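You operate a simulated robot arm through the tools that you are given. There is no shell and no other tool. Be economical: measure what you need, move in short steps, check, and stop when the job is done.

You run a simulated robot arm. Do the job below in one go: nothing can be reset, and whatever is moved stays where it is left.

TASK
Put the tiny white mould on the slide, fit the tiny follower and wind the press to FIRM.
Fine: slide IN before winding; leave the other moulds; leave the tray tap, its swing pipe and the orange and purple followers.
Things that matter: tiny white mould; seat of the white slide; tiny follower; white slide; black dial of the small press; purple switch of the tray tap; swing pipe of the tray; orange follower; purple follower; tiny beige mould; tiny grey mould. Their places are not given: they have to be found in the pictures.

The check looks at the end state, three seconds after you hand in, the way a careful person would. Anything else that was tipped, shoved, dropped, spilled or broken makes it a failure.

THE ROBOT
A 6-joint arm with a two-finger parallel gripper, fixed in place. Base frame: the origin is at the foot of the arm, x ahead of it, y to its left, z up; the work surface is at about z = 86. Readings come in cm, degrees, newtons and seconds.
With the tool pointing down near the work surface it reaches from about 24 to 64 cm from the base axis. Its first joint turns from -66.0 to 66.0 degrees. Payload 2.7 kg.
The TCP is the grasp point between the finger pads, 2.3 cm short of the fingertips. In the tool frame z runs along the fingers and y along their closing line. Largest opening 9.4 cm; finger width 3.8, thickness 1; the body of the gripper, 5.4 by 9.6 cm, starts 3.9 cm behind the TCP.
Orientation is that of the tool frame in the base frame, as a unit quaternion [x, y, z, w]. With the fingers straight down and closing along the base's y, the tool's x points along the base's -x, its y along +y and its z along -z.

THE INTERFACE
- The arm moves only by the tool servo_tool. Its argument "moves" is a list of rows, each an object (a shift or turn left out is 0, a gripper value left out holds the last) with "travel": the shift along the tool's x, y, z in cm, a list of three; "turn": the turn, a rotation vector about the tool's x, y, z in degrees, a list of three; "jaw": the opening, from 0 (shut) to 1 (fully open). In form: [{"travel": [x, y, z], "turn": [wx, wy, wz], "jaw": jaw}, ...]. A call has 1 to 10 rows; each row is the pose to reach, as a shift and turn from the pose commanded when the call began, along the tool's axes at that moment. A row lasts 0.2 s, in which the tool goes at most 5 cm and 8.6 degrees; a call with a longer step from one row to the next is refused whole, and so is a gripper value outside its range. Where a pose cannot be reached the arm comes as near as it can. A force on the tool above 60 N (or 10 N above the force at the start of the call, whichever is more), or a blocked arm, ends the call early, and 0.2 s more pass. The fingers move at their own pace (about 4.5 cm/s each) and stop on an object; they squeeze with about 26 N. The grip force told is the motor's: it shows also when the fingers shut on nothing. Time passes only in rows, and 0.2 s behind the last, so rows that repeat a pose let the fingers close. It gives the time, the measured TCP pose, the force on the tool (base axes), the opening and the grip force at its end, in the units of the frame above (readings bear some noise).
- Cameras (640 x 400 px; columns grow to the right, rows downward): "scene" is fixed at [9.06, -45.58, 139.65]; the picture's right is [0.52, -0.85, 0.00], its down [-0.57, -0.35, -0.74] and it looks along [0.63, 0.39, -0.67] (base axes); focal length 214 px, centre (320, 200). "wrist" rides on the gripper at [-3.9, 0, -4.4] in the tool frame; the picture's right is [0.00, -1.00, 0.00], its down [0.97, 0.00, -0.24] and it looks along [0.24, 0.00, 0.97] (tool axes); focal length 218 px, centre (320, 200).
- camera(camera): a new picture of that camera. It takes no simulated time.
- pixel_to_xyz(camera, pixels): for up to 12 pixels [column, row] of the newest picture of that camera ("zoom" is the newest enlarged one), the place [x, y, z] in the base frame of the surface seen there, good to about 0.2 cm. It takes no simulated time.
- zoom(camera, box): a new picture of the part [left, top, right, bottom] of that camera's present view, enlarged. It takes no simulated time.
- close_job(): hands the job in; it is judged then, once.

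Keep the steps short. Do not move on a guess: measure, check each grasp and each placing, and mend mistakes. In all there are 80 turns and 34 pictures (those below and enlarged ones count). Leave the gripper open and the arm clear of the work at the hand-in unless told otherwise, and finish with a single line.

The tools are called after ">>>" by a JSON object that holds its "api" and its "payload". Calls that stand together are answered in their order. servo_tool: Moves the arm, as the interface text tells. Its arguments: {"type":"object","properties":{"moves":{"type":"array"}},"required":["moves"]} The other tools are called the same way: camera (camera) takes a picture; pixel_to_xyz (camera, pixels) gives the place of the surface under pixels of a picture; zoom (camera, box) takes an enlarged picture of a part of a camera's view; close_job () hands the job in.

At the start:

```text
time: 0.0
ee_pos: [28.62, 6.69, 133.43]
tcp_rot: [0.0, 1.0, 0.0, 0.0]
force: [0.7, 0.3, -0.6]
grip_width: 9.4
grasp_force: 0.0
```

scene: 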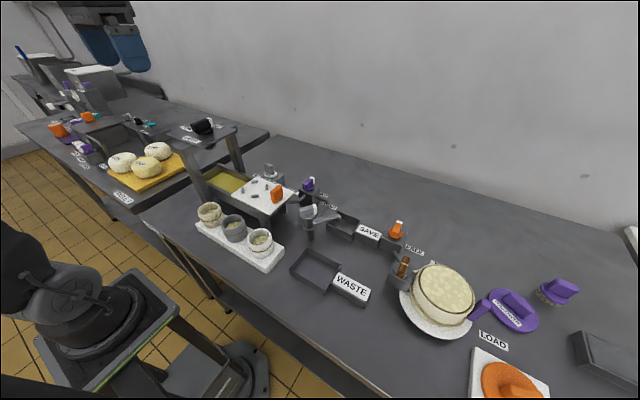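
wrist: 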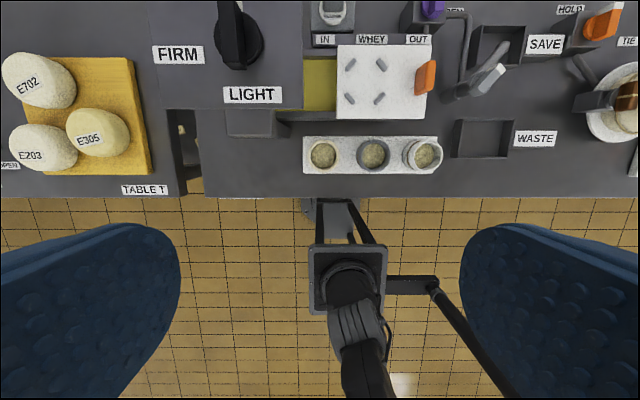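

I see a tray with three moulds around pixels (323-425,155) in the wrist view, a white slide with an orange handle, and a black dial at (240,40). I'll enlarge both views to tell them apart.

>>> {"api": "zoom", "payload": {"camera": "wrist", "box": [210, 0, 530, 200]}}

>>> {"api": "zoom", "payload": {"camera": "scene", "box": [140, 100, 460, 300]}}

```text
2.00 times, centred on (370, 100) of wrist
```

zoom: 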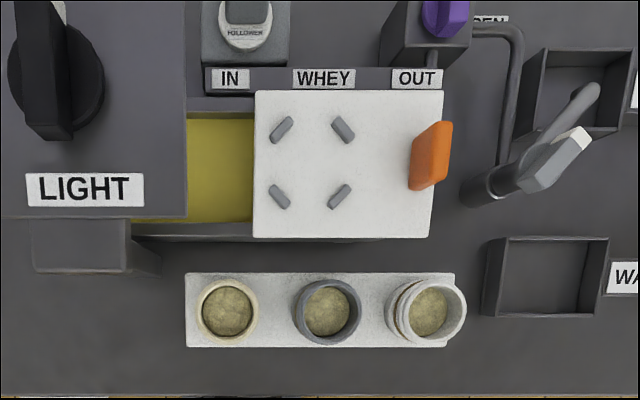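

```text
2.00 times, centred on (300, 200) of scene
```

zoom: 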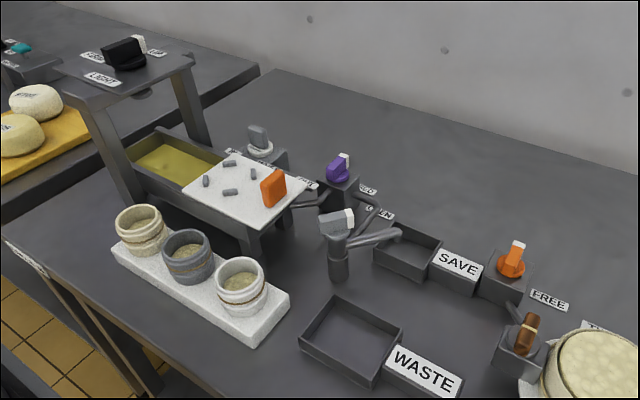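

The white mould is the right one on the tray, and the follower stands by the IN label. Now I'll measure these points on the wrist picture.

>>> {"api": "pixel_to_xyz", "payload": {"camera": "wrist", "pixels": [[424, 155], [424, 142], [441, 155], [351, 65], [381, 65], [349, 98], [379, 98], [345, 50], [421, 50], [424, 77], [333, 10], [300, 155]]}}

>>> {"api": "pixel_to_xyz", "payload": {"camera": "scene", "pixels": [[260, 237], [261, 254], [210, 211], [235, 229], [269, 168], [270, 174], [203, 126], [210, 121], [277, 194], [255, 190], [309, 210], [270, 258]]}}

>>> {"api": "pixel_to_xyz", "payload": {"camera": "wrist", "pixels": [[240, 40], [232, 10], [232, 65], [258, 40], [180, 55], [252, 95], [302, 50], [302, 108], [320, 85], [220, 100], [302, 98], [435, 140]]}}

```text
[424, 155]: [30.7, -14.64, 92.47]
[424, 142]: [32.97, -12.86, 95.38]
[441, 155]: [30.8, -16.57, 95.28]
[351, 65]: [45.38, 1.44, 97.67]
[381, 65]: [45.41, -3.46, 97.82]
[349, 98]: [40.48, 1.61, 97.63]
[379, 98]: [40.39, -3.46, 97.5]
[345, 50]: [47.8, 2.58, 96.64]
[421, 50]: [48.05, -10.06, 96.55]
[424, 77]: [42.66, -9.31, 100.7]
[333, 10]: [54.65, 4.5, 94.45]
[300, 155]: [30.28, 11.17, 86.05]
```

```text
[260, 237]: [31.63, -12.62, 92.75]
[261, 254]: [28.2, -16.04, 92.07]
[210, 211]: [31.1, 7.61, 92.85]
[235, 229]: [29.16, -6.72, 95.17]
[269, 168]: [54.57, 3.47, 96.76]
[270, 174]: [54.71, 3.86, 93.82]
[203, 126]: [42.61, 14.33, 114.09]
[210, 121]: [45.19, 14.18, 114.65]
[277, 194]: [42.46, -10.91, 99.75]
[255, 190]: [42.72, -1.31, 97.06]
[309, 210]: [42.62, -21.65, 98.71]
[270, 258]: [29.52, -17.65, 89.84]
```

```text
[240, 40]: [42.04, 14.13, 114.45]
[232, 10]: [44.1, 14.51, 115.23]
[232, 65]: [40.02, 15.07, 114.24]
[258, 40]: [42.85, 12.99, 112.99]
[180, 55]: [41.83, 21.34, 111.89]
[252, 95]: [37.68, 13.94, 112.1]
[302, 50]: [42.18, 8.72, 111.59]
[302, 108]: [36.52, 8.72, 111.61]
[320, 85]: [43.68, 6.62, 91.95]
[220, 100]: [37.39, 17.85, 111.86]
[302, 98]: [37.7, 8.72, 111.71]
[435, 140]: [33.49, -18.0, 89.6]
```

The mould's rim is near (31, -14) at z 95, the slide's seat is about (43, -1) at z 97.6, and the dial is at (42, 14). I'll move sideways over the white mould, then come down to look closer.

>>> {"api": "servo_tool", "payload": {"moves": [{"travel": [-1, -5, 0], "jaw": 1}, {"travel": [-2, -10, 0]}, {"travel": [-2, -15, 0]}, {"travel": [-2, -19, 0]}, {"travel": [-2, -20.5, 4]}, {"travel": [-2, -20.5, 9]}, {"travel": [-2, -20.5, 14]}, {"travel": [-2, -20.5, 18]}, {"travel": [-2, -20.5, 20]}, {"travel": [-2, -20.5, 20]}]}}

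>>> {"api": "camera", "payload": {"camera": "wrist"}}

```text
refused: row 1 steps farther than a row can; nothing moved
```

```text
29 pictures are left
```

wrist: 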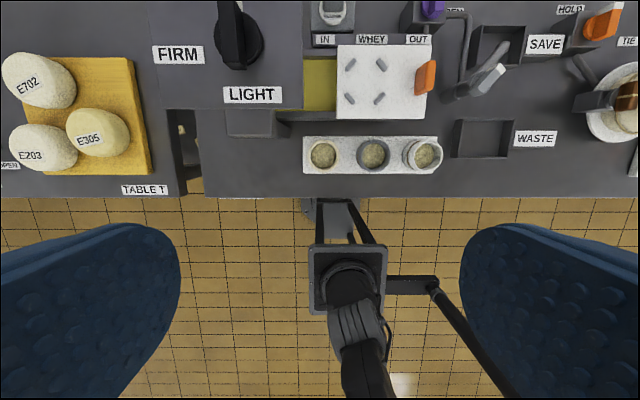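

The first step was too long (5.1 cm), so the call was refused. I'm repeating it with shorter steps.

>>> {"api": "servo_tool", "payload": {"moves": [{"travel": [-1, -4.5, 0], "jaw": 1}, {"travel": [-2, -9, 0]}, {"travel": [-2, -13.5, 0]}, {"travel": [-2, -18, 0]}, {"travel": [-2, -20.5, 3]}, {"travel": [-2, -20.5, 7.5]}, {"travel": [-2, -20.5, 12]}, {"travel": [-2, -20.5, 16]}, {"travel": [-2, -20.5, 20]}, {"travel": [-2, -20.5, 20]}]}}

>>> {"api": "camera", "payload": {"camera": "wrist"}}

```text
time: 2.2
ee_pos: [30.47, -13.66, 113.22]
tcp_rot: [0.0, 1.0, 0.001, 0.0]
force: [0.2, 0.0, -0.2]
grip_width: 9.4
grasp_force: 0.0
```

```text
28 pictures are left
```

wrist: 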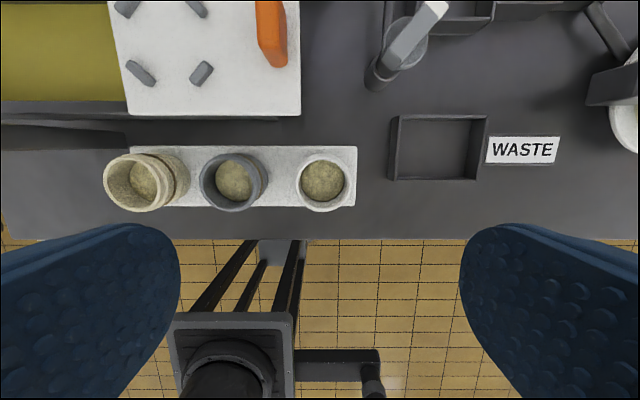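

The white mould is at (323,181). I'll measure its rim on all sides, the tray, and the gap to the grey mould.

>>> {"api": "pixel_to_xyz", "payload": {"camera": "wrist", "pixels": [[297, 182], [347, 182], [322, 157], [322, 207], [322, 181], [267, 176], [203, 186], [353, 160], [353, 195], [275, 195], [231, 158], [231, 207]]}}

>>> {"api": "zoom", "payload": {"camera": "wrist", "box": [90, 120, 390, 220]}}

>>> {"api": "zoom", "payload": {"camera": "scene", "box": [180, 180, 300, 280]}}

```text
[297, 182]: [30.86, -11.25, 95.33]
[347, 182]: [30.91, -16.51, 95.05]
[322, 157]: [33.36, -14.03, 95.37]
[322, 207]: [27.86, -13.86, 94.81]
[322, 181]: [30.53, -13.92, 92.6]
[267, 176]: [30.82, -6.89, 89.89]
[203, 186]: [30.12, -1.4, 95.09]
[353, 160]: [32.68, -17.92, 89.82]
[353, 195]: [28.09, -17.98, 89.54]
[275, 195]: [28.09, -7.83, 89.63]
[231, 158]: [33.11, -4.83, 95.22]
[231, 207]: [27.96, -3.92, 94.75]
```

```text
2.13 times, centred on (240, 170) of wrist
```

zoom: 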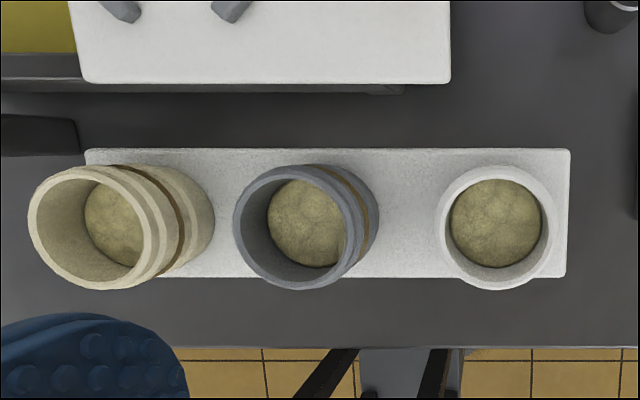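

```text
4.00 times, centred on (240, 230) of scene
```

zoom: 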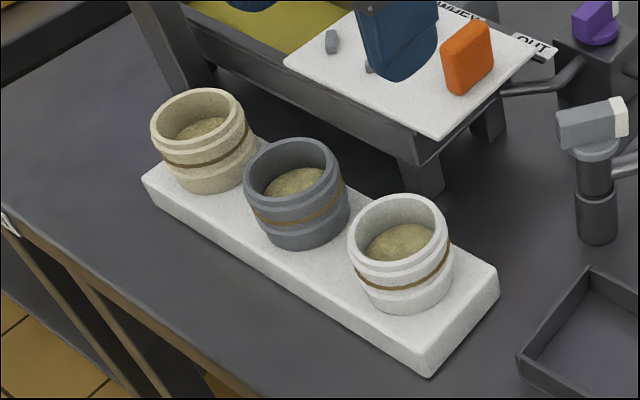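

The white mould's centre is about (30.7, -13.9), with its base at z 89.7 and rim at 95.2. I'll come straight down to about z 93.6, since the open fingers clear the grey mould (edge at y -7).

>>> {"api": "servo_tool", "payload": {"moves": [{"travel": [-0.1, -0.1, 4.5]}, {"travel": [-0.1, -0.1, 9]}, {"travel": [-0.1, -0.1, 13]}, {"travel": [-0.1, -0.1, 16]}, {"travel": [-0.1, -0.1, 18]}, {"travel": [-0.1, -0.1, 19.7]}, {"travel": [-0.1, -0.1, 19.7]}]}}

>>> {"api": "camera", "payload": {"camera": "wrist"}}

```text
time: 3.8
ee_pos: [30.6, -13.76, 93.73]
tcp_rot: [0.0, 1.0, 0.0, 0.0]
force: [0.8, 0.5, -0.3]
grip_width: 9.39
grasp_force: 0.1
```

```text
25 pictures are left
```

wrist: 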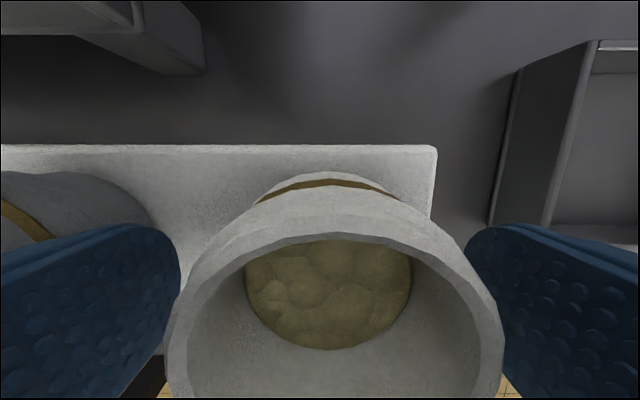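

The fingers straddle the mould. I'll trim slightly in y and close.

>>> {"api": "servo_tool", "payload": {"moves": [{"travel": [-0.05, -0.15, 0], "jaw": 1}, {"travel": [-0.05, -0.15, 0], "jaw": 0.4}, {"travel": [-0.05, -0.15, 0], "jaw": 0.4}, {"travel": [-0.05, -0.15, 0], "jaw": 0.4}, {"travel": [-0.05, -0.15, 0], "jaw": 0.4}]}}

```text
time: 5.0
ee_pos: [30.6, -13.97, 93.8]
tcp_rot: [0.0, 1.0, 0.0, 0.0]
force: [0.1, -0.7, 0.3]
grip_width: 6.19
grasp_force: 26.0
```

It's held at 6.19 cm with 26 N. I'll lift it 16 cm straight up.

>>> {"api": "servo_tool", "payload": {"moves": [{"travel": [0, 0, -1]}, {"travel": [0, 0, -4]}, {"travel": [0, 0, -8]}, {"travel": [0, 0, -12]}, {"travel": [0, 0, -16]}, {"travel": [0, 0, -16]}]}}

>>> {"api": "camera", "payload": {"camera": "wrist"}}

```text
time: 6.4
ee_pos: [30.5, -14.13, 109.74]
tcp_rot: [0.001, 1.0, -0.001, -0.001]
force: [0.2, -0.9, -1.5]
grip_width: 6.19
grasp_force: 26.2
```

```text
24 pictures are left
```

wrist: 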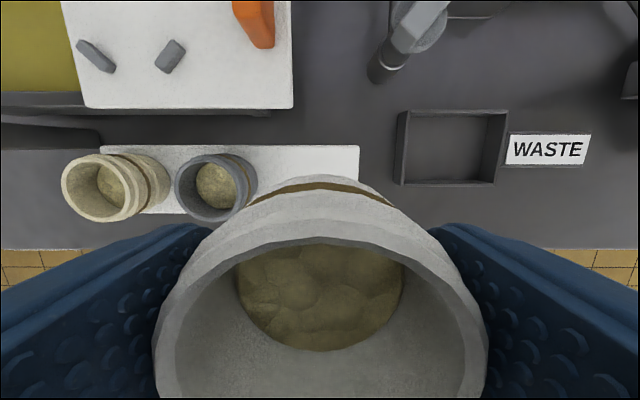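

The grasp is firm. The seat's centre from its four pegs is (42.9, -1.0). I'll carry the mould over it, 5 cm above.

>>> {"api": "servo_tool", "payload": {"moves": [{"travel": [-2.5, 2.6, 0]}, {"travel": [-5, 5.2, 0]}, {"travel": [-7.5, 7.8, 0]}, {"travel": [-10, 10.4, 0]}, {"travel": [-12.3, 13.0, 0]}, {"travel": [-12.3, 13.0, 0]}, {"travel": [-12.3, 13.0, 3]}, {"travel": [-12.3, 13.0, 5]}, {"travel": [-12.3, 13.0, 5]}]}}

>>> {"api": "camera", "payload": {"camera": "wrist"}}

>>> {"api": "zoom", "payload": {"camera": "scene", "box": [200, 130, 320, 230]}}

```text
time: 8.4
ee_pos: [42.97, -0.82, 104.74]
tcp_rot: [0.0, 1.0, 0.0, -0.001]
force: [0.3, -0.1, -1.4]
grip_width: 6.17
grasp_force: 25.9
```

```text
23 pictures are left
```

wrist: 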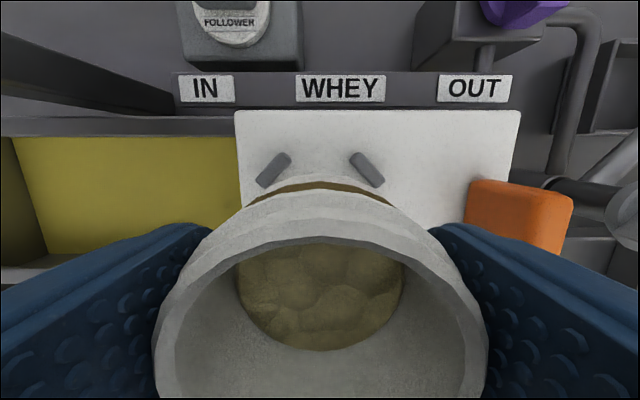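

```text
4.00 times, centred on (260, 180) of scene
```

zoom: 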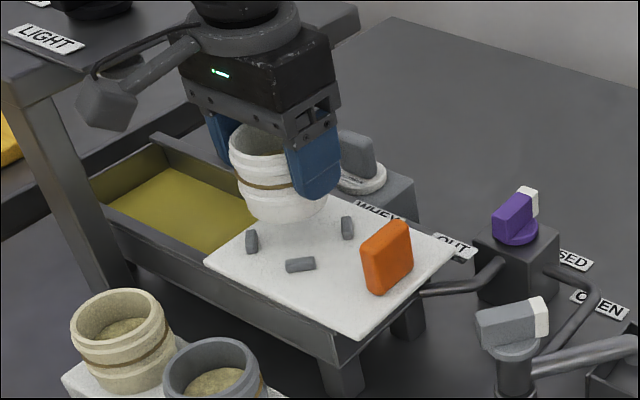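

The mould is over the pegs. A grey lever with a block sticks out left of the gripper near the press, so I'll measure that, the pegs and the press frame.

>>> {"api": "pixel_to_xyz", "payload": {"camera": "zoom", "pixels": [[105, 105], [180, 55], [125, 70], [348, 226], [252, 240], [300, 265], [340, 260], [220, 260], [30, 80], [270, 185], [300, 225], [60, 150]]}}

>>> {"api": "pixel_to_xyz", "payload": {"camera": "wrist", "pixels": [[273, 168], [367, 168], [260, 183], [285, 157], [352, 156], [382, 183], [320, 145], [236, 112], [519, 112], [225, 22], [225, 8], [265, 20]]}}

```text
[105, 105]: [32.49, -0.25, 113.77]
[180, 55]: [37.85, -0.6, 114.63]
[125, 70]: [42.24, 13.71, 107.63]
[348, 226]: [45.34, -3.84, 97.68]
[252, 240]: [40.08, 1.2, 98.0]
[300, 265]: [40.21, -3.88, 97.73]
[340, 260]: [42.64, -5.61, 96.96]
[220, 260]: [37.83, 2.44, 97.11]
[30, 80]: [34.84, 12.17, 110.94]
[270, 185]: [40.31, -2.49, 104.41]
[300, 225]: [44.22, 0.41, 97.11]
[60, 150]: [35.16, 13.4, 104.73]
```

```text
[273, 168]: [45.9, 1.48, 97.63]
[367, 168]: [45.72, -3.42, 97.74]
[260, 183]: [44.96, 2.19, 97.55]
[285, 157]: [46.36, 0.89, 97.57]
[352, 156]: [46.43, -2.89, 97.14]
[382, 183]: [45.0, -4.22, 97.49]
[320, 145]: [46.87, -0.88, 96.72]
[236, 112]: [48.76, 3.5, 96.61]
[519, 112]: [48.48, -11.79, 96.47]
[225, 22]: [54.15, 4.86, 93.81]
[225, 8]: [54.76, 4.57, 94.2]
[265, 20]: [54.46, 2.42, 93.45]
```

The lever is part of the gripper, on its near side at z 113, so it's clear of the press. The pegs stand tangentially with centre (42.9, -1.0), matching my pose. Lowering slowly until contact.

>>> {"api": "servo_tool", "payload": {"moves": [{"travel": [0.05, 0, 1.5]}, {"travel": [0.05, 0, 2.8]}, {"travel": [0.05, 0, 3.2]}, {"travel": [0.05, 0, 3.5]}, {"travel": [0.05, 0, 3.7]}, {"travel": [0.05, 0, 3.7]}]}}

>>> {"api": "zoom", "payload": {"camera": "scene", "box": [225, 150, 305, 210]}}

```text
time: 9.8
ee_pos: [42.95, -1.06, 101.04]
tcp_rot: [0.0, 1.0, 0.0, 0.0]
force: [0.7, -0.6, -2.1]
grip_width: 6.21
grasp_force: 26.7
```

```text
6.67 times, centred on (265, 180) of scene
```

zoom: 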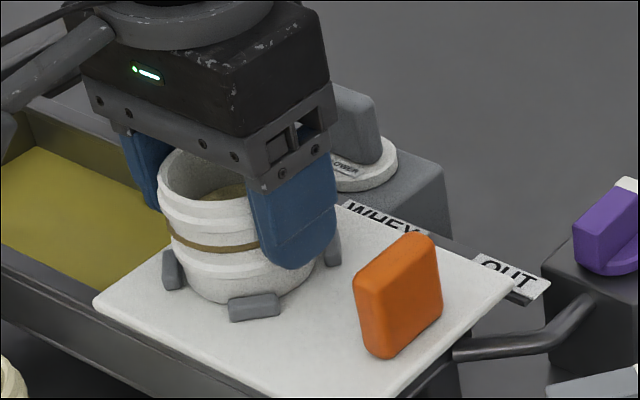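

The mould is between the pegs with no contact yet. I'll ease down in tiny steps and watch the force.

>>> {"api": "servo_tool", "payload": {"moves": [{"travel": [0, 0, 0.1]}, {"travel": [0, 0, 0.2]}, {"travel": [0, 0, 0.25]}, {"travel": [0, 0, 0.25]}]}}

```text
time: 10.8
ee_pos: [42.89, -1.13, 100.82]
tcp_rot: [0.0, 1.0, 0.001, 0.001]
force: [-1.9, -0.3, 4.7]
grip_width: 6.21
grasp_force: 26.0
```

The force turned to +4.7 N, so it's resting on the slide. I'll open partly, keeping clear of the handle, and rise.

>>> {"api": "servo_tool", "payload": {"moves": [{"travel": [0, 0, 0], "jaw": 0.85}, {"travel": [0, 0, 0]}, {"travel": [0, 0, 0]}, {"travel": [0, 0, -2]}, {"travel": [0, 0, -5]}, {"travel": [0, 0, -9]}, {"travel": [0, 0, -13]}, {"travel": [0, 0, -13]}]}}

>>> {"api": "camera", "payload": {"camera": "wrist"}}

>>> {"api": "zoom", "payload": {"camera": "scene", "box": [200, 130, 320, 230]}}

```text
time: 12.6
ee_pos: [42.98, -0.88, 113.66]
tcp_rot: [0.001, 1.0, 0.0, 0.0]
force: [0.4, -0.4, -0.7]
grip_width: 7.99
grasp_force: 0.1
```

```text
20 pictures are left
```

wrist: 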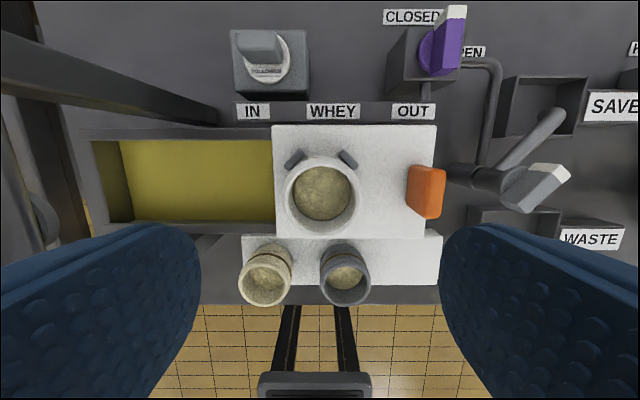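

```text
4.00 times, centred on (260, 180) of scene
```

zoom: 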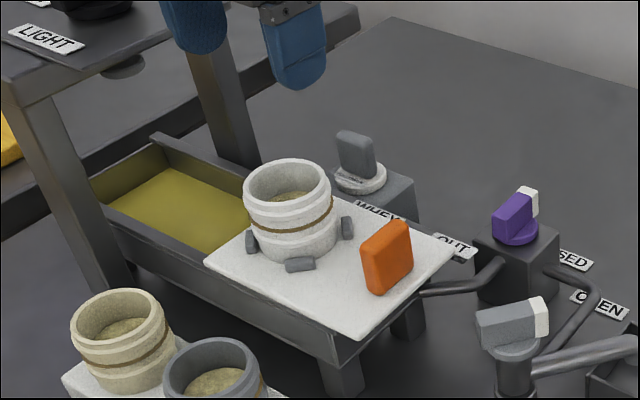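

The mould sits well between the pegs. Next the follower: disc with grey upright handle at (265,50) in the wrist view and (355,155) in the enlarged view. Measuring it.

>>> {"api": "pixel_to_xyz", "payload": {"camera": "zoom", "pixels": [[343, 140], [370, 143], [355, 133], [345, 165], [370, 172], [362, 155], [340, 186], [382, 180], [355, 190], [123, 68], [105, 68], [290, 162]]}}

>>> {"api": "pixel_to_xyz", "payload": {"camera": "wrist", "pixels": [[240, 38], [275, 38], [258, 32], [258, 48], [240, 50], [276, 50], [288, 55], [265, 82], [246, 75], [303, 88], [235, 88], [296, 50]]}}

>>> {"api": "zoom", "payload": {"camera": "wrist", "box": [210, 10, 330, 110]}}

```text
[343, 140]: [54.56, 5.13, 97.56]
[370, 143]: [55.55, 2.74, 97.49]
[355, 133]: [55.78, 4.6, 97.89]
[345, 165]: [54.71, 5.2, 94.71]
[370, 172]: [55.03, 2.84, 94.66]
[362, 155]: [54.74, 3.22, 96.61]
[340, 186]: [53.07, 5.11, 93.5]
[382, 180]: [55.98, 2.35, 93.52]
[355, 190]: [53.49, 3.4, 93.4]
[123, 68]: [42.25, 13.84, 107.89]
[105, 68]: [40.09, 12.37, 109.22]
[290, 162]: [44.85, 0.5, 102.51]
```

```text
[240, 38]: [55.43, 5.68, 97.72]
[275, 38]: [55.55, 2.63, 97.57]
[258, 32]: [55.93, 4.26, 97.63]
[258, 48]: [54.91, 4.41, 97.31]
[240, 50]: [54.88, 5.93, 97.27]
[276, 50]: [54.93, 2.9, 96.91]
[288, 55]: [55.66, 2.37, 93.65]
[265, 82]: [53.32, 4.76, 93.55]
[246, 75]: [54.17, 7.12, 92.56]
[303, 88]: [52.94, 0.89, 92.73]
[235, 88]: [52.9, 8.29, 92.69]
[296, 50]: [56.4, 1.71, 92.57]
```

```text
4.00 times, centred on (270, 60) of wrist
```

zoom: 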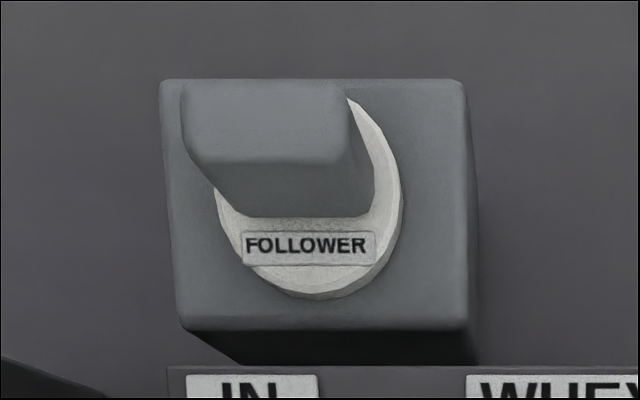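

The handle is about 3.2 cm along y and 1.2 cm along x, at (55.4, 4.2), top z 97.7. The gripper body could come near the press table, so I'll measure the table's far corner and leg first.

>>> {"api": "zoom", "payload": {"camera": "scene", "box": [155, 100, 275, 200]}}

>>> {"api": "pixel_to_xyz", "payload": {"camera": "scene", "pixels": [[235, 131], [234, 129], [236, 135], [243, 165], [245, 165], [238, 150], [208, 133], [210, 125], [213, 117], [225, 126]]}}

```text
4.00 times, centred on (215, 150) of scene
```

zoom: 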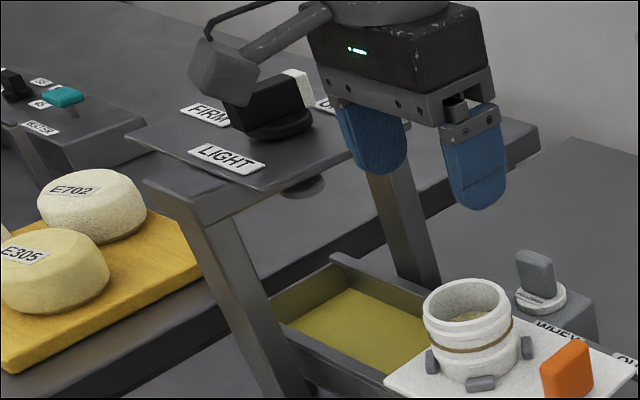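

```text
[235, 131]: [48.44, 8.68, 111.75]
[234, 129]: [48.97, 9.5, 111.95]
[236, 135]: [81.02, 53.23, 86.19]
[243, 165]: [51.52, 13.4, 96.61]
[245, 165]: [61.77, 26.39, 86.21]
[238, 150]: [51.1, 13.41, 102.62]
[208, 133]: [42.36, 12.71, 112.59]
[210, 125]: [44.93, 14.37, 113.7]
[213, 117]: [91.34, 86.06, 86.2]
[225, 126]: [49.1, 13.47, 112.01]
```

The press table spans x 35–50 at y over 8.7. I'll turn the gripper -90° about its axis, so the body is narrow toward the press and the fingers close on the handle's thin side. First 10 rows of -8.5°.

>>> {"api": "servo_tool", "payload": {"moves": [{"turn": [0, 0, -8.5]}, {"turn": [0, 0, -17]}, {"turn": [0, 0, -25.5]}, {"turn": [0, 0, -34]}, {"turn": [0, 0, -42.5]}, {"turn": [0, 0, -51]}, {"turn": [0, 0, -59.5]}, {"turn": [0, 0, -68]}, {"turn": [0, 0, -76.5]}, {"turn": [0, 0, -85]}]}}

>>> {"api": "servo_tool", "payload": {"moves": [{"turn": [0, 0, -5], "jaw": 0.5}, {"turn": [0, 0, -5]}, {"turn": [0, 0, -5]}]}}

```text
time: 14.8
ee_pos: [42.94, -1.0, 113.72]
tcp_rot: [-0.676, 0.736, 0.0, 0.0]
force: [-0.3, 0.1, 0.2]
grip_width: 7.96
grasp_force: 0.1
```

```text
time: 15.6
ee_pos: [43.1, -1.1, 113.79]
tcp_rot: [0.708, -0.706, 0.0, 0.0]
force: [-0.2, -1.1, -0.3]
grip_width: 4.71
grasp_force: 0.1
```

Rotated: tool x is now base -y and tool y is base -x. I'll go over the follower (55.4, 4.2) and look.

>>> {"api": "servo_tool", "payload": {"moves": [{"travel": [0, -4.5, 0]}, {"travel": [-1, -9, 0]}, {"travel": [-3.5, -12.35, 0]}, {"travel": [-5.2, -12.35, 2]}, {"travel": [-5.2, -12.35, 6]}, {"travel": [-5.2, -12.35, 8]}, {"travel": [-5.2, -12.35, 8]}]}}

>>> {"api": "camera", "payload": {"camera": "wrist"}}

```text
time: 17.2
ee_pos: [55.26, 4.1, 105.58]
tcp_rot: [-0.707, 0.707, 0.0, -0.001]
force: [0.0, 0.3, 0.4]
grip_width: 4.69
grasp_force: 0.0
```

```text
16 pictures are left
```

wrist: 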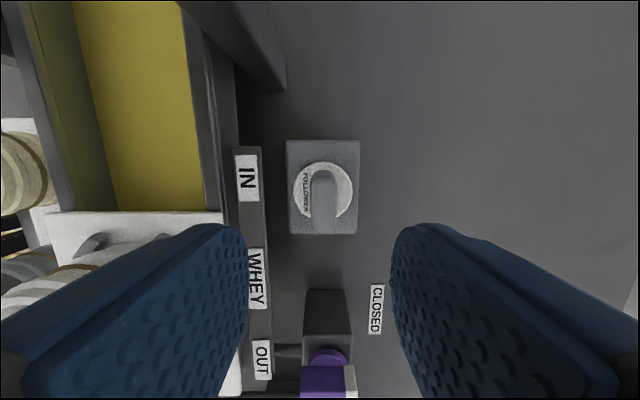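

The follower handle is at (324,200). Measuring its top and the disc around it, plus the purple switch's position.

>>> {"api": "pixel_to_xyz", "payload": {"camera": "wrist", "pixels": [[324, 175], [324, 226], [312, 215], [336, 215], [324, 205], [297, 190], [350, 190], [323, 166], [325, 360], [345, 300], [353, 385], [270, 80]]}}

>>> {"api": "zoom", "payload": {"camera": "wrist", "box": [270, 130, 380, 240]}}

```text
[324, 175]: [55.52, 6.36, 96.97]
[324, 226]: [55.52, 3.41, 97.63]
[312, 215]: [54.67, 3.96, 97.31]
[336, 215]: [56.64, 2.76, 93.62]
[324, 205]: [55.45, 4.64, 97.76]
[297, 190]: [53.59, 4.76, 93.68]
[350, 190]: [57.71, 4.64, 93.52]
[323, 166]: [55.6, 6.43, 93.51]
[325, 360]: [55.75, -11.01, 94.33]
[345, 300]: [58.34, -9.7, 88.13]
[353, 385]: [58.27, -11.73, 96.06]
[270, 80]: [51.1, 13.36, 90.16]
```

```text
3.64 times, centred on (325, 185) of wrist
```

zoom: 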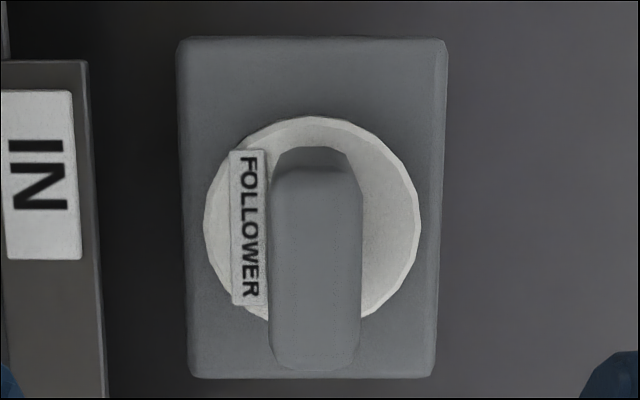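

The follower's centre is about (55.5, 4.35), and the purple switch is well away at y -11. I'll lower to z 98, with the fingertips 2 cm onto the handle.

>>> {"api": "servo_tool", "payload": {"moves": [{"travel": [-0.2, -0.1, 3]}, {"travel": [-0.2, -0.1, 5.5]}, {"travel": [-0.2, -0.1, 7]}, {"travel": [-0.2, -0.1, 7.6]}, {"travel": [-0.2, -0.1, 7.6]}]}}

>>> {"api": "servo_tool", "payload": {"moves": [{"jaw": 0}, {"jaw": 0}, {"jaw": 0}, {"jaw": 0}, {"jaw": 0}]}}

```text
time: 18.4
ee_pos: [55.59, 4.2, 98.03]
tcp_rot: [0.707, -0.707, 0.0, 0.0]
force: [0.2, -0.6, 0.2]
grip_width: 4.69
grasp_force: 0.1
```

```text
time: 19.6
ee_pos: [55.66, 4.21, 97.99]
tcp_rot: [0.708, -0.707, 0.0, 0.0]
force: [-0.3, 0.1, -0.6]
grip_width: 1.48
grasp_force: 26.0
```

The handle is gripped (1.48 cm, 26 N). Lifting 12 cm and checking.

>>> {"api": "servo_tool", "payload": {"moves": [{"travel": [0, 0, -1]}, {"travel": [0, 0, -4]}, {"travel": [0, 0, -8]}, {"travel": [0, 0, -12]}, {"travel": [0, 0, -12]}]}}

>>> {"api": "camera", "payload": {"camera": "wrist"}}

```text
time: 20.8
ee_pos: [55.43, 4.33, 110.19]
tcp_rot: [-0.707, 0.707, 0.0, 0.0]
force: [0.0, 0.1, 0.1]
grip_width: 1.47
grasp_force: 26.4
```

```text
14 pictures are left
```

wrist: 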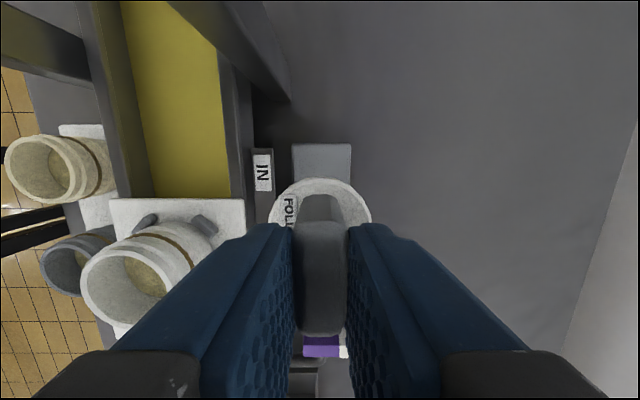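

The follower is lifted. I'll measure the disc edges relative to the TCP, and the mould rim again.

>>> {"api": "pixel_to_xyz", "payload": {"camera": "wrist", "pixels": [[273, 212], [368, 212], [321, 181], [84, 285], [176, 278], [128, 248], [145, 320], [130, 270], [320, 235], [320, 328], [299, 270], [343, 270]]}}

>>> {"api": "pixel_to_xyz", "payload": {"camera": "scene", "pixels": [[262, 178], [272, 170]]}}

```text
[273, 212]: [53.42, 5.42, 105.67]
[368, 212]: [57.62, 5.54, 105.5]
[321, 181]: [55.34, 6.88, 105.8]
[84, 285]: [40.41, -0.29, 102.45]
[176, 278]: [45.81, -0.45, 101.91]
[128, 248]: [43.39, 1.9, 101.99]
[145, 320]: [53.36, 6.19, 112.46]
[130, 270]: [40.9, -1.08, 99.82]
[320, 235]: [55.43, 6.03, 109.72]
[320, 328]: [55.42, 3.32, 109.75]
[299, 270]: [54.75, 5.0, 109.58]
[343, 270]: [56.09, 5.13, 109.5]
```

```text
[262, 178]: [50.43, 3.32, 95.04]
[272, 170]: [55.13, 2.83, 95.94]
```

The disc seems centred on the TCP in x and about 0.2–0.3 cm ahead in y. I'll move in y first to clear the press, then in x to hover over the mould.

>>> {"api": "servo_tool", "payload": {"moves": [{"travel": [3, 0, 0]}, {"travel": [5.6, 2, 0]}, {"travel": [5.6, 6, 0]}, {"travel": [5.6, 10, 0]}, {"travel": [5.6, 12.45, 0]}, {"travel": [5.6, 12.45, 1]}, {"travel": [5.6, 12.45, 1]}]}}

>>> {"api": "zoom", "payload": {"camera": "scene", "box": [225, 145, 305, 205]}}

>>> {"api": "camera", "payload": {"camera": "wrist"}}

```text
time: 22.4
ee_pos: [42.76, -1.26, 109.1]
tcp_rot: [-0.707, 0.707, 0.0, -0.001]
force: [0.4, 0.2, 0.8]
grip_width: 1.47
grasp_force: 25.7
```

```text
6.67 times, centred on (265, 175) of scene
```

zoom: 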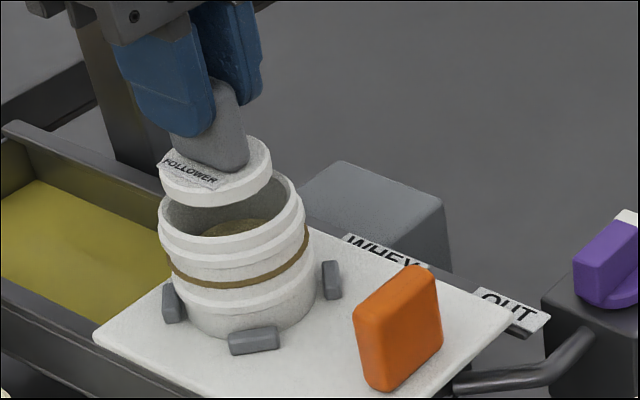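

```text
12 pictures are left
```

wrist: 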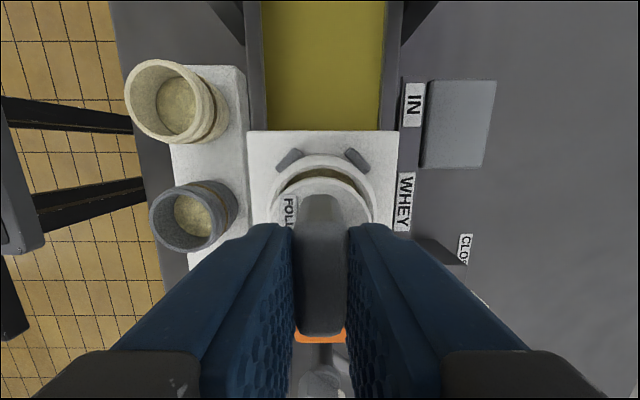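

In the wrist view the disc and rim share the same column centre (~321), so x is right. I'll measure their extents for y.

>>> {"api": "pixel_to_xyz", "payload": {"camera": "wrist", "pixels": [[321, 156], [321, 162], [321, 168], [321, 180], [275, 205], [367, 205], [272, 190], [370, 190], [300, 183], [342, 183]]}}

>>> {"api": "pixel_to_xyz", "payload": {"camera": "zoom", "pixels": [[270, 162], [162, 182], [200, 200], [240, 190], [265, 178], [262, 152], [300, 190], [303, 205], [270, 228], [240, 238], [175, 225], [295, 182]]}}

>>> {"api": "zoom", "payload": {"camera": "wrist", "box": [250, 130, 390, 250]}}

```text
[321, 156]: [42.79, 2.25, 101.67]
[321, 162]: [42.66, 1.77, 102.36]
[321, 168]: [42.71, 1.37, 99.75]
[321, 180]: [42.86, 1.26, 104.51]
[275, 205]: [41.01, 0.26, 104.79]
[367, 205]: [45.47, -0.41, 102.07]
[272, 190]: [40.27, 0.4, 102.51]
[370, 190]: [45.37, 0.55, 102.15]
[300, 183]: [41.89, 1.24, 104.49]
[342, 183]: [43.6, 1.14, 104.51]
```

```text
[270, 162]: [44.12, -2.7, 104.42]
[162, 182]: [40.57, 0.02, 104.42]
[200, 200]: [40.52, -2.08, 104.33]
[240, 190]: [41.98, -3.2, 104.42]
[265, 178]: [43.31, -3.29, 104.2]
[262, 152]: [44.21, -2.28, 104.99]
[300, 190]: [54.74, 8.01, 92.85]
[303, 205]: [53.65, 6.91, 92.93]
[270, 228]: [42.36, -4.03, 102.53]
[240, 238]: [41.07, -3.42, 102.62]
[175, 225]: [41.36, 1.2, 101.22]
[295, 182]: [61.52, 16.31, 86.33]
```

```text
3.33 times, centred on (320, 190) of wrist
```

zoom: 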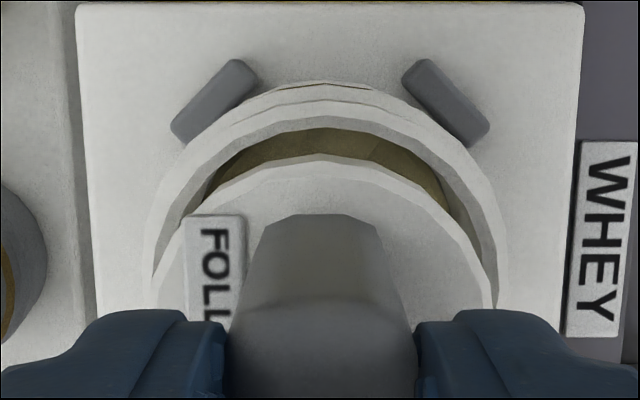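

Circle fits give the disc's centre at about (42.7, -1.05) and the mould's at (42.8, -1.1), well aligned. I'll lower slowly into the mould.

>>> {"api": "servo_tool", "payload": {"moves": [{"travel": [0.05, -0.05, 0.8]}, {"travel": [0.05, -0.05, 1.2]}, {"travel": [0.05, -0.05, 1.6]}, {"travel": [0.05, -0.05, 2.0]}, {"travel": [0.05, -0.05, 2.5]}, {"travel": [0.05, -0.05, 2.5]}]}}

```text
time: 23.8
ee_pos: [43.1, -1.22, 106.65]
tcp_rot: [0.708, -0.707, 0.0, 0.0]
force: [-0.4, -0.5, -0.8]
grip_width: 1.49
grasp_force: 26.0
```

No contact at z 106.65, so the disc is inside the rim. Continuing down in small steps.

>>> {"api": "servo_tool", "payload": {"moves": [{"travel": [0, 0, 0.5]}, {"travel": [0, 0, 1.0]}, {"travel": [0, 0, 1.2]}, {"travel": [0, 0, 1.4]}, {"travel": [0, 0, 1.4]}]}}

>>> {"api": "zoom", "payload": {"camera": "scene", "box": [225, 145, 305, 205]}}

```text
time: 25.0
ee_pos: [42.99, -1.24, 105.19]
tcp_rot: [-0.707, 0.707, 0.0, 0.001]
force: [0.1, 0.6, -0.7]
grip_width: 1.49
grasp_force: 25.6
```

```text
6.67 times, centred on (265, 175) of scene
```

zoom: 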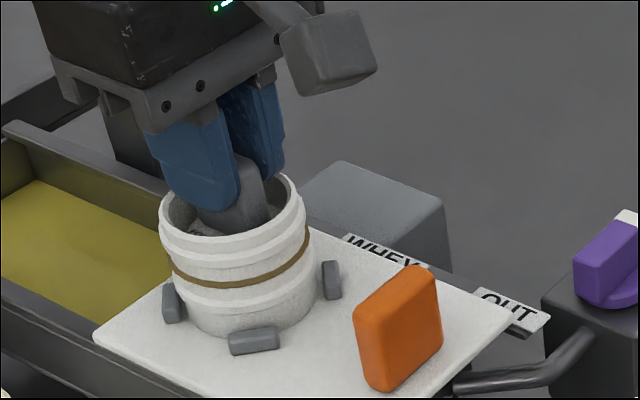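

The disc is deep in the mould. Now 0.1 cm steps until it rests.

>>> {"api": "servo_tool", "payload": {"moves": [{"travel": [0, 0, 0.1]}, {"travel": [0, 0, 0.2]}, {"travel": [0, 0, 0.25]}, {"travel": [0, 0, 0.25]}]}}

```text
time: 26.0
ee_pos: [43.03, -1.31, 105.13]
tcp_rot: [0.708, -0.707, 0.002, -0.001]
force: [-3.1, -0.1, 18.1]
grip_width: 1.48
grasp_force: 26.1
```

An 18 N contact force shows it's seated on the cheese. I'll ease back a little, open, and rise.

>>> {"api": "servo_tool", "payload": {"moves": [{"travel": [0, 0, -0.2]}, {"travel": [0, 0, -0.2], "jaw": 0.4}, {"travel": [0, 0, -0.2]}, {"travel": [0, 0, -0.2]}, {"travel": [0, 0, -2.5]}, {"travel": [0, 0, -6]}, {"travel": [0, 0, -9]}, {"travel": [0, 0, -9]}]}}

>>> {"api": "camera", "payload": {"camera": "wrist"}}

>>> {"api": "zoom", "payload": {"camera": "scene", "box": [215, 135, 315, 215]}}

```text
time: 27.8
ee_pos: [43.0, -1.29, 113.83]
tcp_rot: [-0.707, 0.707, 0.001, 0.0]
force: [0.1, 0.5, 0.7]
grip_width: 3.75
grasp_force: 0.1
```

```text
9 pictures are left
```

wrist: 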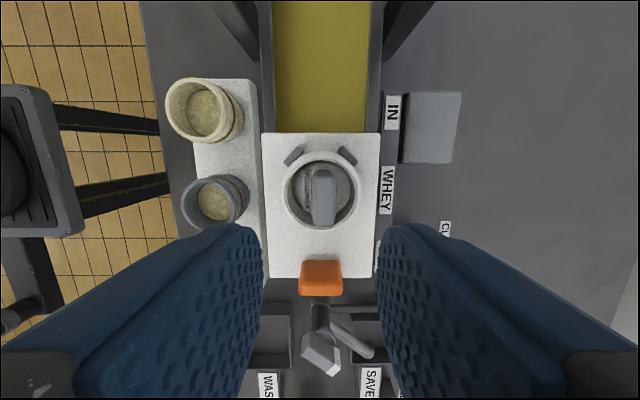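

```text
5.00 times, centred on (265, 175) of scene
```

zoom: 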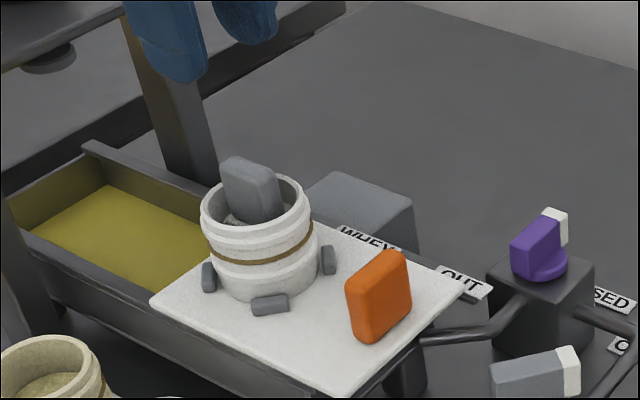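

The follower sits level in the mould. Next, the slide: I'll measure the orange handle's faces, the follower's top, the press ram above, and the tap's parts near the approach.

>>> {"api": "pixel_to_xyz", "payload": {"camera": "zoom", "pixels": [[400, 300], [390, 255], [360, 285], [365, 320], [405, 256], [240, 165], [50, 62], [50, 72], [450, 290], [565, 360], [520, 375], [375, 380]]}}

>>> {"api": "pixel_to_xyz", "payload": {"camera": "wrist", "pixels": [[301, 272], [342, 272], [321, 264], [321, 293], [321, 277], [321, 132], [392, 112], [390, 190], [320, 310], [325, 345], [321, 185], [345, 50]]}}

```text
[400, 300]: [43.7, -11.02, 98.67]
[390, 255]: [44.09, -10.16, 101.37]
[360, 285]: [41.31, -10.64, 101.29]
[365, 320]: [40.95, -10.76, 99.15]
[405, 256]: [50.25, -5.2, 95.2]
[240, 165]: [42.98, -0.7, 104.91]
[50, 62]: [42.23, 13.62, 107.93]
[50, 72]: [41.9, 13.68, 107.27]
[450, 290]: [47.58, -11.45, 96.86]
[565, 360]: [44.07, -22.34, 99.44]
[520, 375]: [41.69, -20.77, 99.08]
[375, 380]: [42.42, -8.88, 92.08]
```

```text
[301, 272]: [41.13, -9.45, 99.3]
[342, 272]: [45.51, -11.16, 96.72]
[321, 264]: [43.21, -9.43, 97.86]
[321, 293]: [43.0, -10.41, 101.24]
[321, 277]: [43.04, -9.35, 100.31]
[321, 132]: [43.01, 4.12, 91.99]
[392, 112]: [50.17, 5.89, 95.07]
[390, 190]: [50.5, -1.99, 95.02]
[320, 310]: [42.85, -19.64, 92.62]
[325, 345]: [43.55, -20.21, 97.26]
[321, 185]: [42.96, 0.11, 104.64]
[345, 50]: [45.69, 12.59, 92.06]
```

The handle spans y -9.4 to -11.0, x 41–44.8, top z 101.3. The follower's top (104.9) passes under the ram (107.3). I'll come down behind the handle at y -13.9 with the fingers nearly shut.

>>> {"api": "servo_tool", "payload": {"moves": [{"travel": [4.5, 0, 0], "jaw": 0.16}, {"travel": [9, 0, 0]}, {"travel": [12.7, 0, 0]}, {"travel": [12.7, 0, 4]}, {"travel": [12.7, 0, 8]}, {"travel": [12.7, 0, 11]}, {"travel": [12.7, 0, 13.5]}, {"travel": [12.7, 0, 13.5]}]}}

```text
time: 29.6
ee_pos: [43.07, -14.02, 100.5]
tcp_rot: [0.707, -0.707, -0.001, 0.001]
force: [0.4, -0.3, -0.2]
grip_width: 1.51
grasp_force: 0.0
```

Clear, at z 100.5. Now I'll push along +y slowly: about 1 cm to contact, then onward.

>>> {"api": "servo_tool", "payload": {"moves": [{"travel": [-0.8, 0, 0]}, {"travel": [-1.3, 0, 0]}, {"travel": [-1.8, 0, 0]}, {"travel": [-2.4, 0, 0]}, {"travel": [-3.0, 0, 0]}, {"travel": [-3.0, 0, 0]}]}}

>>> {"api": "camera", "payload": {"camera": "wrist"}}

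```text
time: 31.0
ee_pos: [42.92, -10.93, 100.46]
tcp_rot: [-0.707, 0.707, 0.0, 0.0]
force: [0.2, -0.6, -0.6]
grip_width: 1.52
grasp_force: 0.4
```

```text
7 pictures are left
```

wrist: 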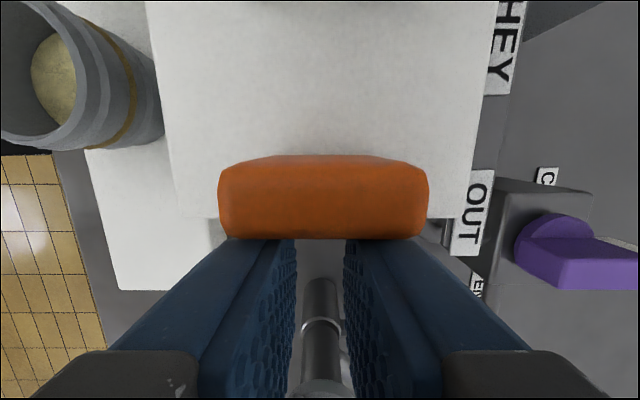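

The fingers push the handle squarely and the slide moves freely. Continuing 7.2 cm in 0.8 cm steps.

>>> {"api": "servo_tool", "payload": {"moves": [{"travel": [-0.5, 0, 0]}, {"travel": [-1.2, 0, 0]}, {"travel": [-2, 0, 0]}, {"travel": [-2.8, 0, 0]}, {"travel": [-3.6, 0, 0]}, {"travel": [-4.4, 0, 0]}, {"travel": [-5.2, 0, 0]}, {"travel": [-6, 0, 0]}, {"travel": [-6.8, 0, 0]}, {"travel": [-7.2, 0, 0]}]}}

>>> {"api": "servo_tool", "payload": {"moves": [{"travel": [-0.6, 0, 0]}, {"travel": [-1.3, 0, 0]}, {"travel": [-2, 0, 0]}, {"travel": [-2.7, 0, 0]}, {"travel": [-3.3, 0, 0]}, {"travel": [-3.9, 0, 0]}, {"travel": [-4.3, 0, 0]}, {"travel": [-4.3, 0, 0]}]}}

>>> {"api": "zoom", "payload": {"camera": "scene", "box": [155, 100, 315, 220]}}

```text
time: 33.2
ee_pos: [43.02, -3.77, 100.42]
tcp_rot: [-0.707, 0.707, 0.0, 0.0]
force: [0.2, -1.4, 0.6]
grip_width: 1.49
grasp_force: 0.1
```

```text
time: 35.0
ee_pos: [43.04, 0.44, 100.55]
tcp_rot: [0.707, -0.707, 0.0, 0.001]
force: [-0.3, -1.6, -1.2]
grip_width: 1.5
grasp_force: 0.0
```

```text
3.33 times, centred on (235, 160) of scene
```

zoom: 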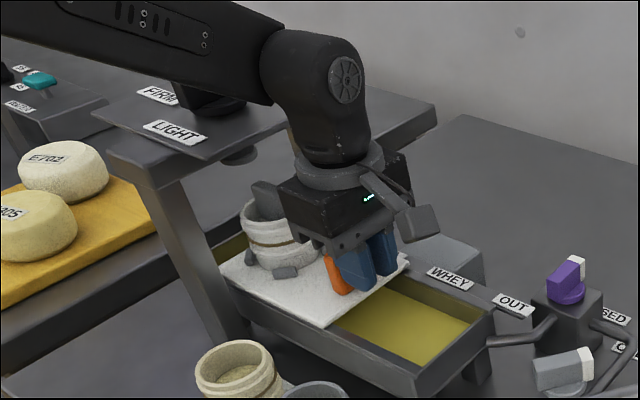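

The slide has moved about 13.3 cm and the mould is nearly under the ram, about 1.5 cm to go. Pushing in small steps to the stop.

>>> {"api": "servo_tool", "payload": {"moves": [{"travel": [-0.3, 0, 0]}, {"travel": [-0.6, 0, 0]}, {"travel": [-0.9, 0, 0]}, {"travel": [-1.2, 0, 0]}, {"travel": [-1.4, 0, 0]}, {"travel": [-1.4, 0, 0]}]}}

```text
time: 36.4
ee_pos: [43.05, 1.87, 100.47]
tcp_rot: [-0.707, 0.707, 0.0, 0.0]
force: [1.0, -1.2, 1.0]
grip_width: 1.51
grasp_force: 0.1
```

Still free. A few more 0.15 cm steps, feeling for the stop.

>>> {"api": "servo_tool", "payload": {"moves": [{"travel": [-0.15, 0, 0]}, {"travel": [-0.3, 0, 0]}, {"travel": [-0.45, 0, 0]}, {"travel": [-0.45, 0, 0]}]}}

```text
time: 37.4
ee_pos: [43.04, 2.37, 100.6]
tcp_rot: [0.708, -0.706, 0.0, 0.0]
force: [0.4, -0.3, -0.5]
grip_width: 1.51
grasp_force: 0.0
```

No stop yet. I'll look at the mould against the ram and at the IN label.

>>> {"api": "camera", "payload": {"camera": "wrist"}}

>>> {"api": "pixel_to_xyz", "payload": {"camera": "wrist", "pixels": [[321, 235], [321, 200], [321, 120], [321, 100], [321, 60], [321, 30], [321, 10], [250, 60], [400, 60], [250, 120], [450, 120], [480, 200]]}}

```text
5 pictures are left
```

wrist: 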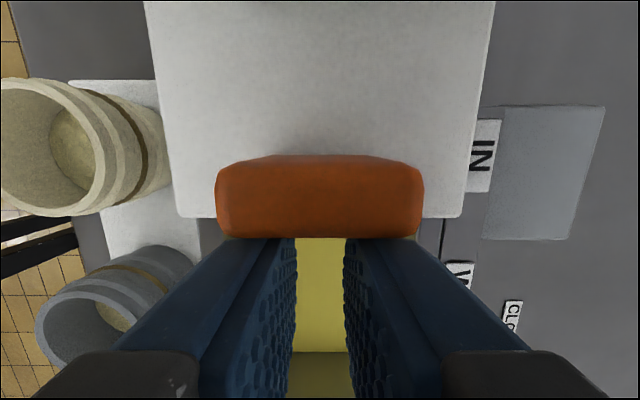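

```text
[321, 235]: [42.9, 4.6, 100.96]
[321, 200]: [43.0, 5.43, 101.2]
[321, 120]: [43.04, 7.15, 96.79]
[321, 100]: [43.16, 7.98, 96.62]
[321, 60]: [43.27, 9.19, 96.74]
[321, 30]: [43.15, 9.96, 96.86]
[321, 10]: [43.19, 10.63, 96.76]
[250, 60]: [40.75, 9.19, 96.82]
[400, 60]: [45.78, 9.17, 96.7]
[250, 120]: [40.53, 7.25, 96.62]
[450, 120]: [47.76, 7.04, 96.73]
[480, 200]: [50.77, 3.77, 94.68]
```

The handle's centre is at y 5.2 and IN is at about 5.9. Label spacing suggests 15.6 cm of travel, of which about 15.3 is done. I'll nudge on gently, reading the force.

>>> {"api": "servo_tool", "payload": {"moves": [{"travel": [-0.1, 0, 0]}, {"travel": [-0.2, 0, 0]}, {"travel": [-0.3, 0, 0]}, {"travel": [-0.3, 0, 0]}]}}

```text
time: 38.4
ee_pos: [43.15, 2.79, 100.5]
tcp_rot: [0.707, -0.707, -0.001, 0.0]
force: [-0.1, 0.4, -0.4]
grip_width: 1.51
grasp_force: 0.0
```

No force, so the handle may be slightly ahead of the fingers. Nudging another 0.4 cm while reading the force.

>>> {"api": "servo_tool", "payload": {"moves": [{"travel": [-0.1, 0, 0]}, {"travel": [-0.2, 0, 0]}, {"travel": [-0.3, 0, 0]}, {"travel": [-0.4, 0, 0]}, {"travel": [-0.4, 0, 0]}]}}

```text
time: 39.6
ee_pos: [43.12, 2.93, 100.58]
tcp_rot: [0.707, -0.707, 0.0, 0.0]
force: [0.1, -1.5, -0.6]
grip_width: 1.52
grasp_force: 0.1
```

Still no stop after about 15.8 cm. I'll look from the scene camera and compare the mould with the ram.

>>> {"api": "zoom", "payload": {"camera": "scene", "box": [165, 90, 285, 190]}}

>>> {"api": "pixel_to_xyz", "payload": {"camera": "wrist", "pixels": [[321, 160], [300, 175], [340, 175], [321, 236]]}}

```text
4.00 times, centred on (225, 140) of scene
```

zoom: 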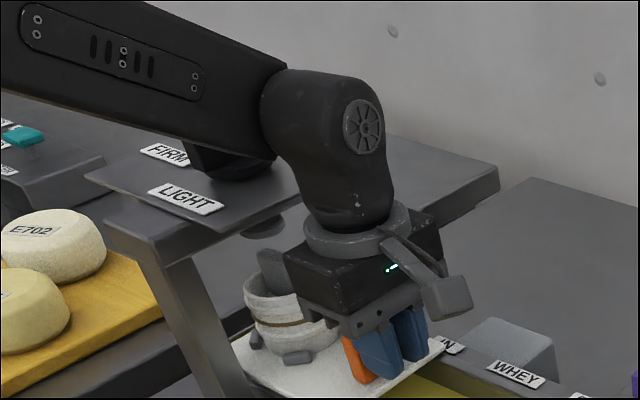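

```text
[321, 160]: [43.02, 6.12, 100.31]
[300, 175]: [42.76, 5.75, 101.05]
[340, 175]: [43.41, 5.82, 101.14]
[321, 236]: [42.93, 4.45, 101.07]
```

I'll measure the ram, follower and mould in this view.

>>> {"api": "pixel_to_xyz", "payload": {"camera": "zoom", "pixels": [[260, 230], [245, 232], [278, 230], [265, 222], [270, 262], [285, 310], [250, 300], [300, 357], [256, 338], [355, 365], [245, 345], [445, 345]]}}

```text
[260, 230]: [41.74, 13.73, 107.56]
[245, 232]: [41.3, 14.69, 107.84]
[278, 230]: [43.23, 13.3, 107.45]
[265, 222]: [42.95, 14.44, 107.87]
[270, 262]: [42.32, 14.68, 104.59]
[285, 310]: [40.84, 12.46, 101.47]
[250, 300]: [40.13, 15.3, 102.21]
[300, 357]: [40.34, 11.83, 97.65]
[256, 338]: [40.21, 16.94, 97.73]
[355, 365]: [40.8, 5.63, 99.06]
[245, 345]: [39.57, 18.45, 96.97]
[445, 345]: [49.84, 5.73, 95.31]
```

The pegs moved 15.7 cm, so the mould is at y≈14.65, right under the ram. A last 0.3 cm nudge to check for the stop.

>>> {"api": "servo_tool", "payload": {"moves": [{"travel": [-0.1, 0, 0]}, {"travel": [-0.2, 0, 0]}, {"travel": [-0.3, 0, 0]}, {"travel": [-0.3, 0, 0]}]}}

```text
time: 40.6
ee_pos: [43.0, 2.99, 100.6]
tcp_rot: [-0.707, 0.708, 0.0, -0.002]
force: [-7.0, -33.4, 1.5]
grip_width: 1.52
grasp_force: 0.9
```

The force jumped to -33 N, so the slide is hard against its IN stop. I'll back away and rise clear.

>>> {"api": "servo_tool", "payload": {"moves": [{"travel": [1.5, 0, 0]}, {"travel": [4, 0, 0]}, {"travel": [4, 0, -4]}, {"travel": [4, 0, -8.5]}, {"travel": [4, 0, -13]}, {"travel": [4, 0, -17.5]}, {"travel": [4, 0, -22]}, {"travel": [4, 0, -25.5]}, {"travel": [4, 0, -25.5]}]}}

>>> {"api": "servo_tool", "payload": {"moves": [{"travel": [-1.5, 0, 0], "turn": [0, 0, 8.5]}, {"travel": [-3, 0, 0], "turn": [0, 0, 17]}, {"travel": [-4.5, 0, 0], "turn": [0, 0, 25.5]}, {"travel": [-6, 0, 0], "turn": [0, 0, 34]}, {"travel": [-7.5, 0, 0], "turn": [0, 0, 42.5]}, {"travel": [-9, 0, 0], "turn": [0, 0, 51]}, {"travel": [-10.5, 0, 0], "turn": [0, 0, 59.5]}, {"travel": [-12, 0, 0], "turn": [0, 0, 68]}, {"travel": [-13.5, 0, 0], "turn": [0, 0, 76.5]}, {"travel": [-15, 0, 0], "turn": [0, 0, 85]}]}}

>>> {"api": "servo_tool", "payload": {"moves": [{"turn": [0, 0, 5], "jaw": 0.6}, {"turn": [0, 0, 5]}, {"turn": [0, 0, 5]}]}}

>>> {"api": "camera", "payload": {"camera": "wrist"}}

```text
time: 42.6
ee_pos: [43.0, -0.6, 126.24]
tcp_rot: [0.708, -0.707, 0.0, 0.0]
force: [0.6, 1.1, 0.0]
grip_width: 1.48
grasp_force: 0.0
```

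```text
time: 44.8
ee_pos: [42.96, 14.37, 126.04]
tcp_rot: [-0.043, 0.999, -0.001, 0.0]
force: [1.1, 0.2, -0.1]
grip_width: 1.5
grasp_force: 0.1
```

```text
time: 45.6
ee_pos: [43.01, 14.29, 125.99]
tcp_rot: [0.0, 1.0, -0.001, 0.0]
force: [-0.5, 0.4, -0.4]
grip_width: 5.62
grasp_force: 0.2
```

```text
3 pictures are left
```

wrist: 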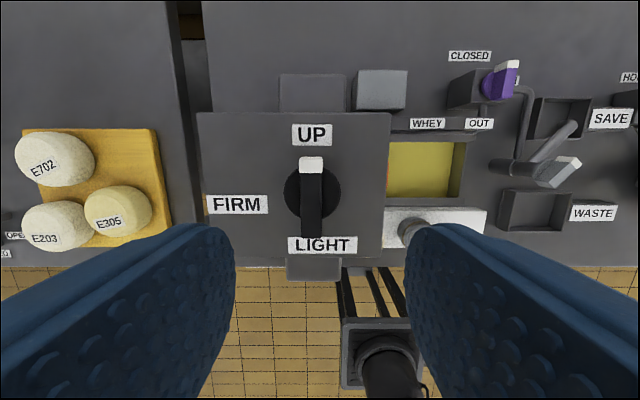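

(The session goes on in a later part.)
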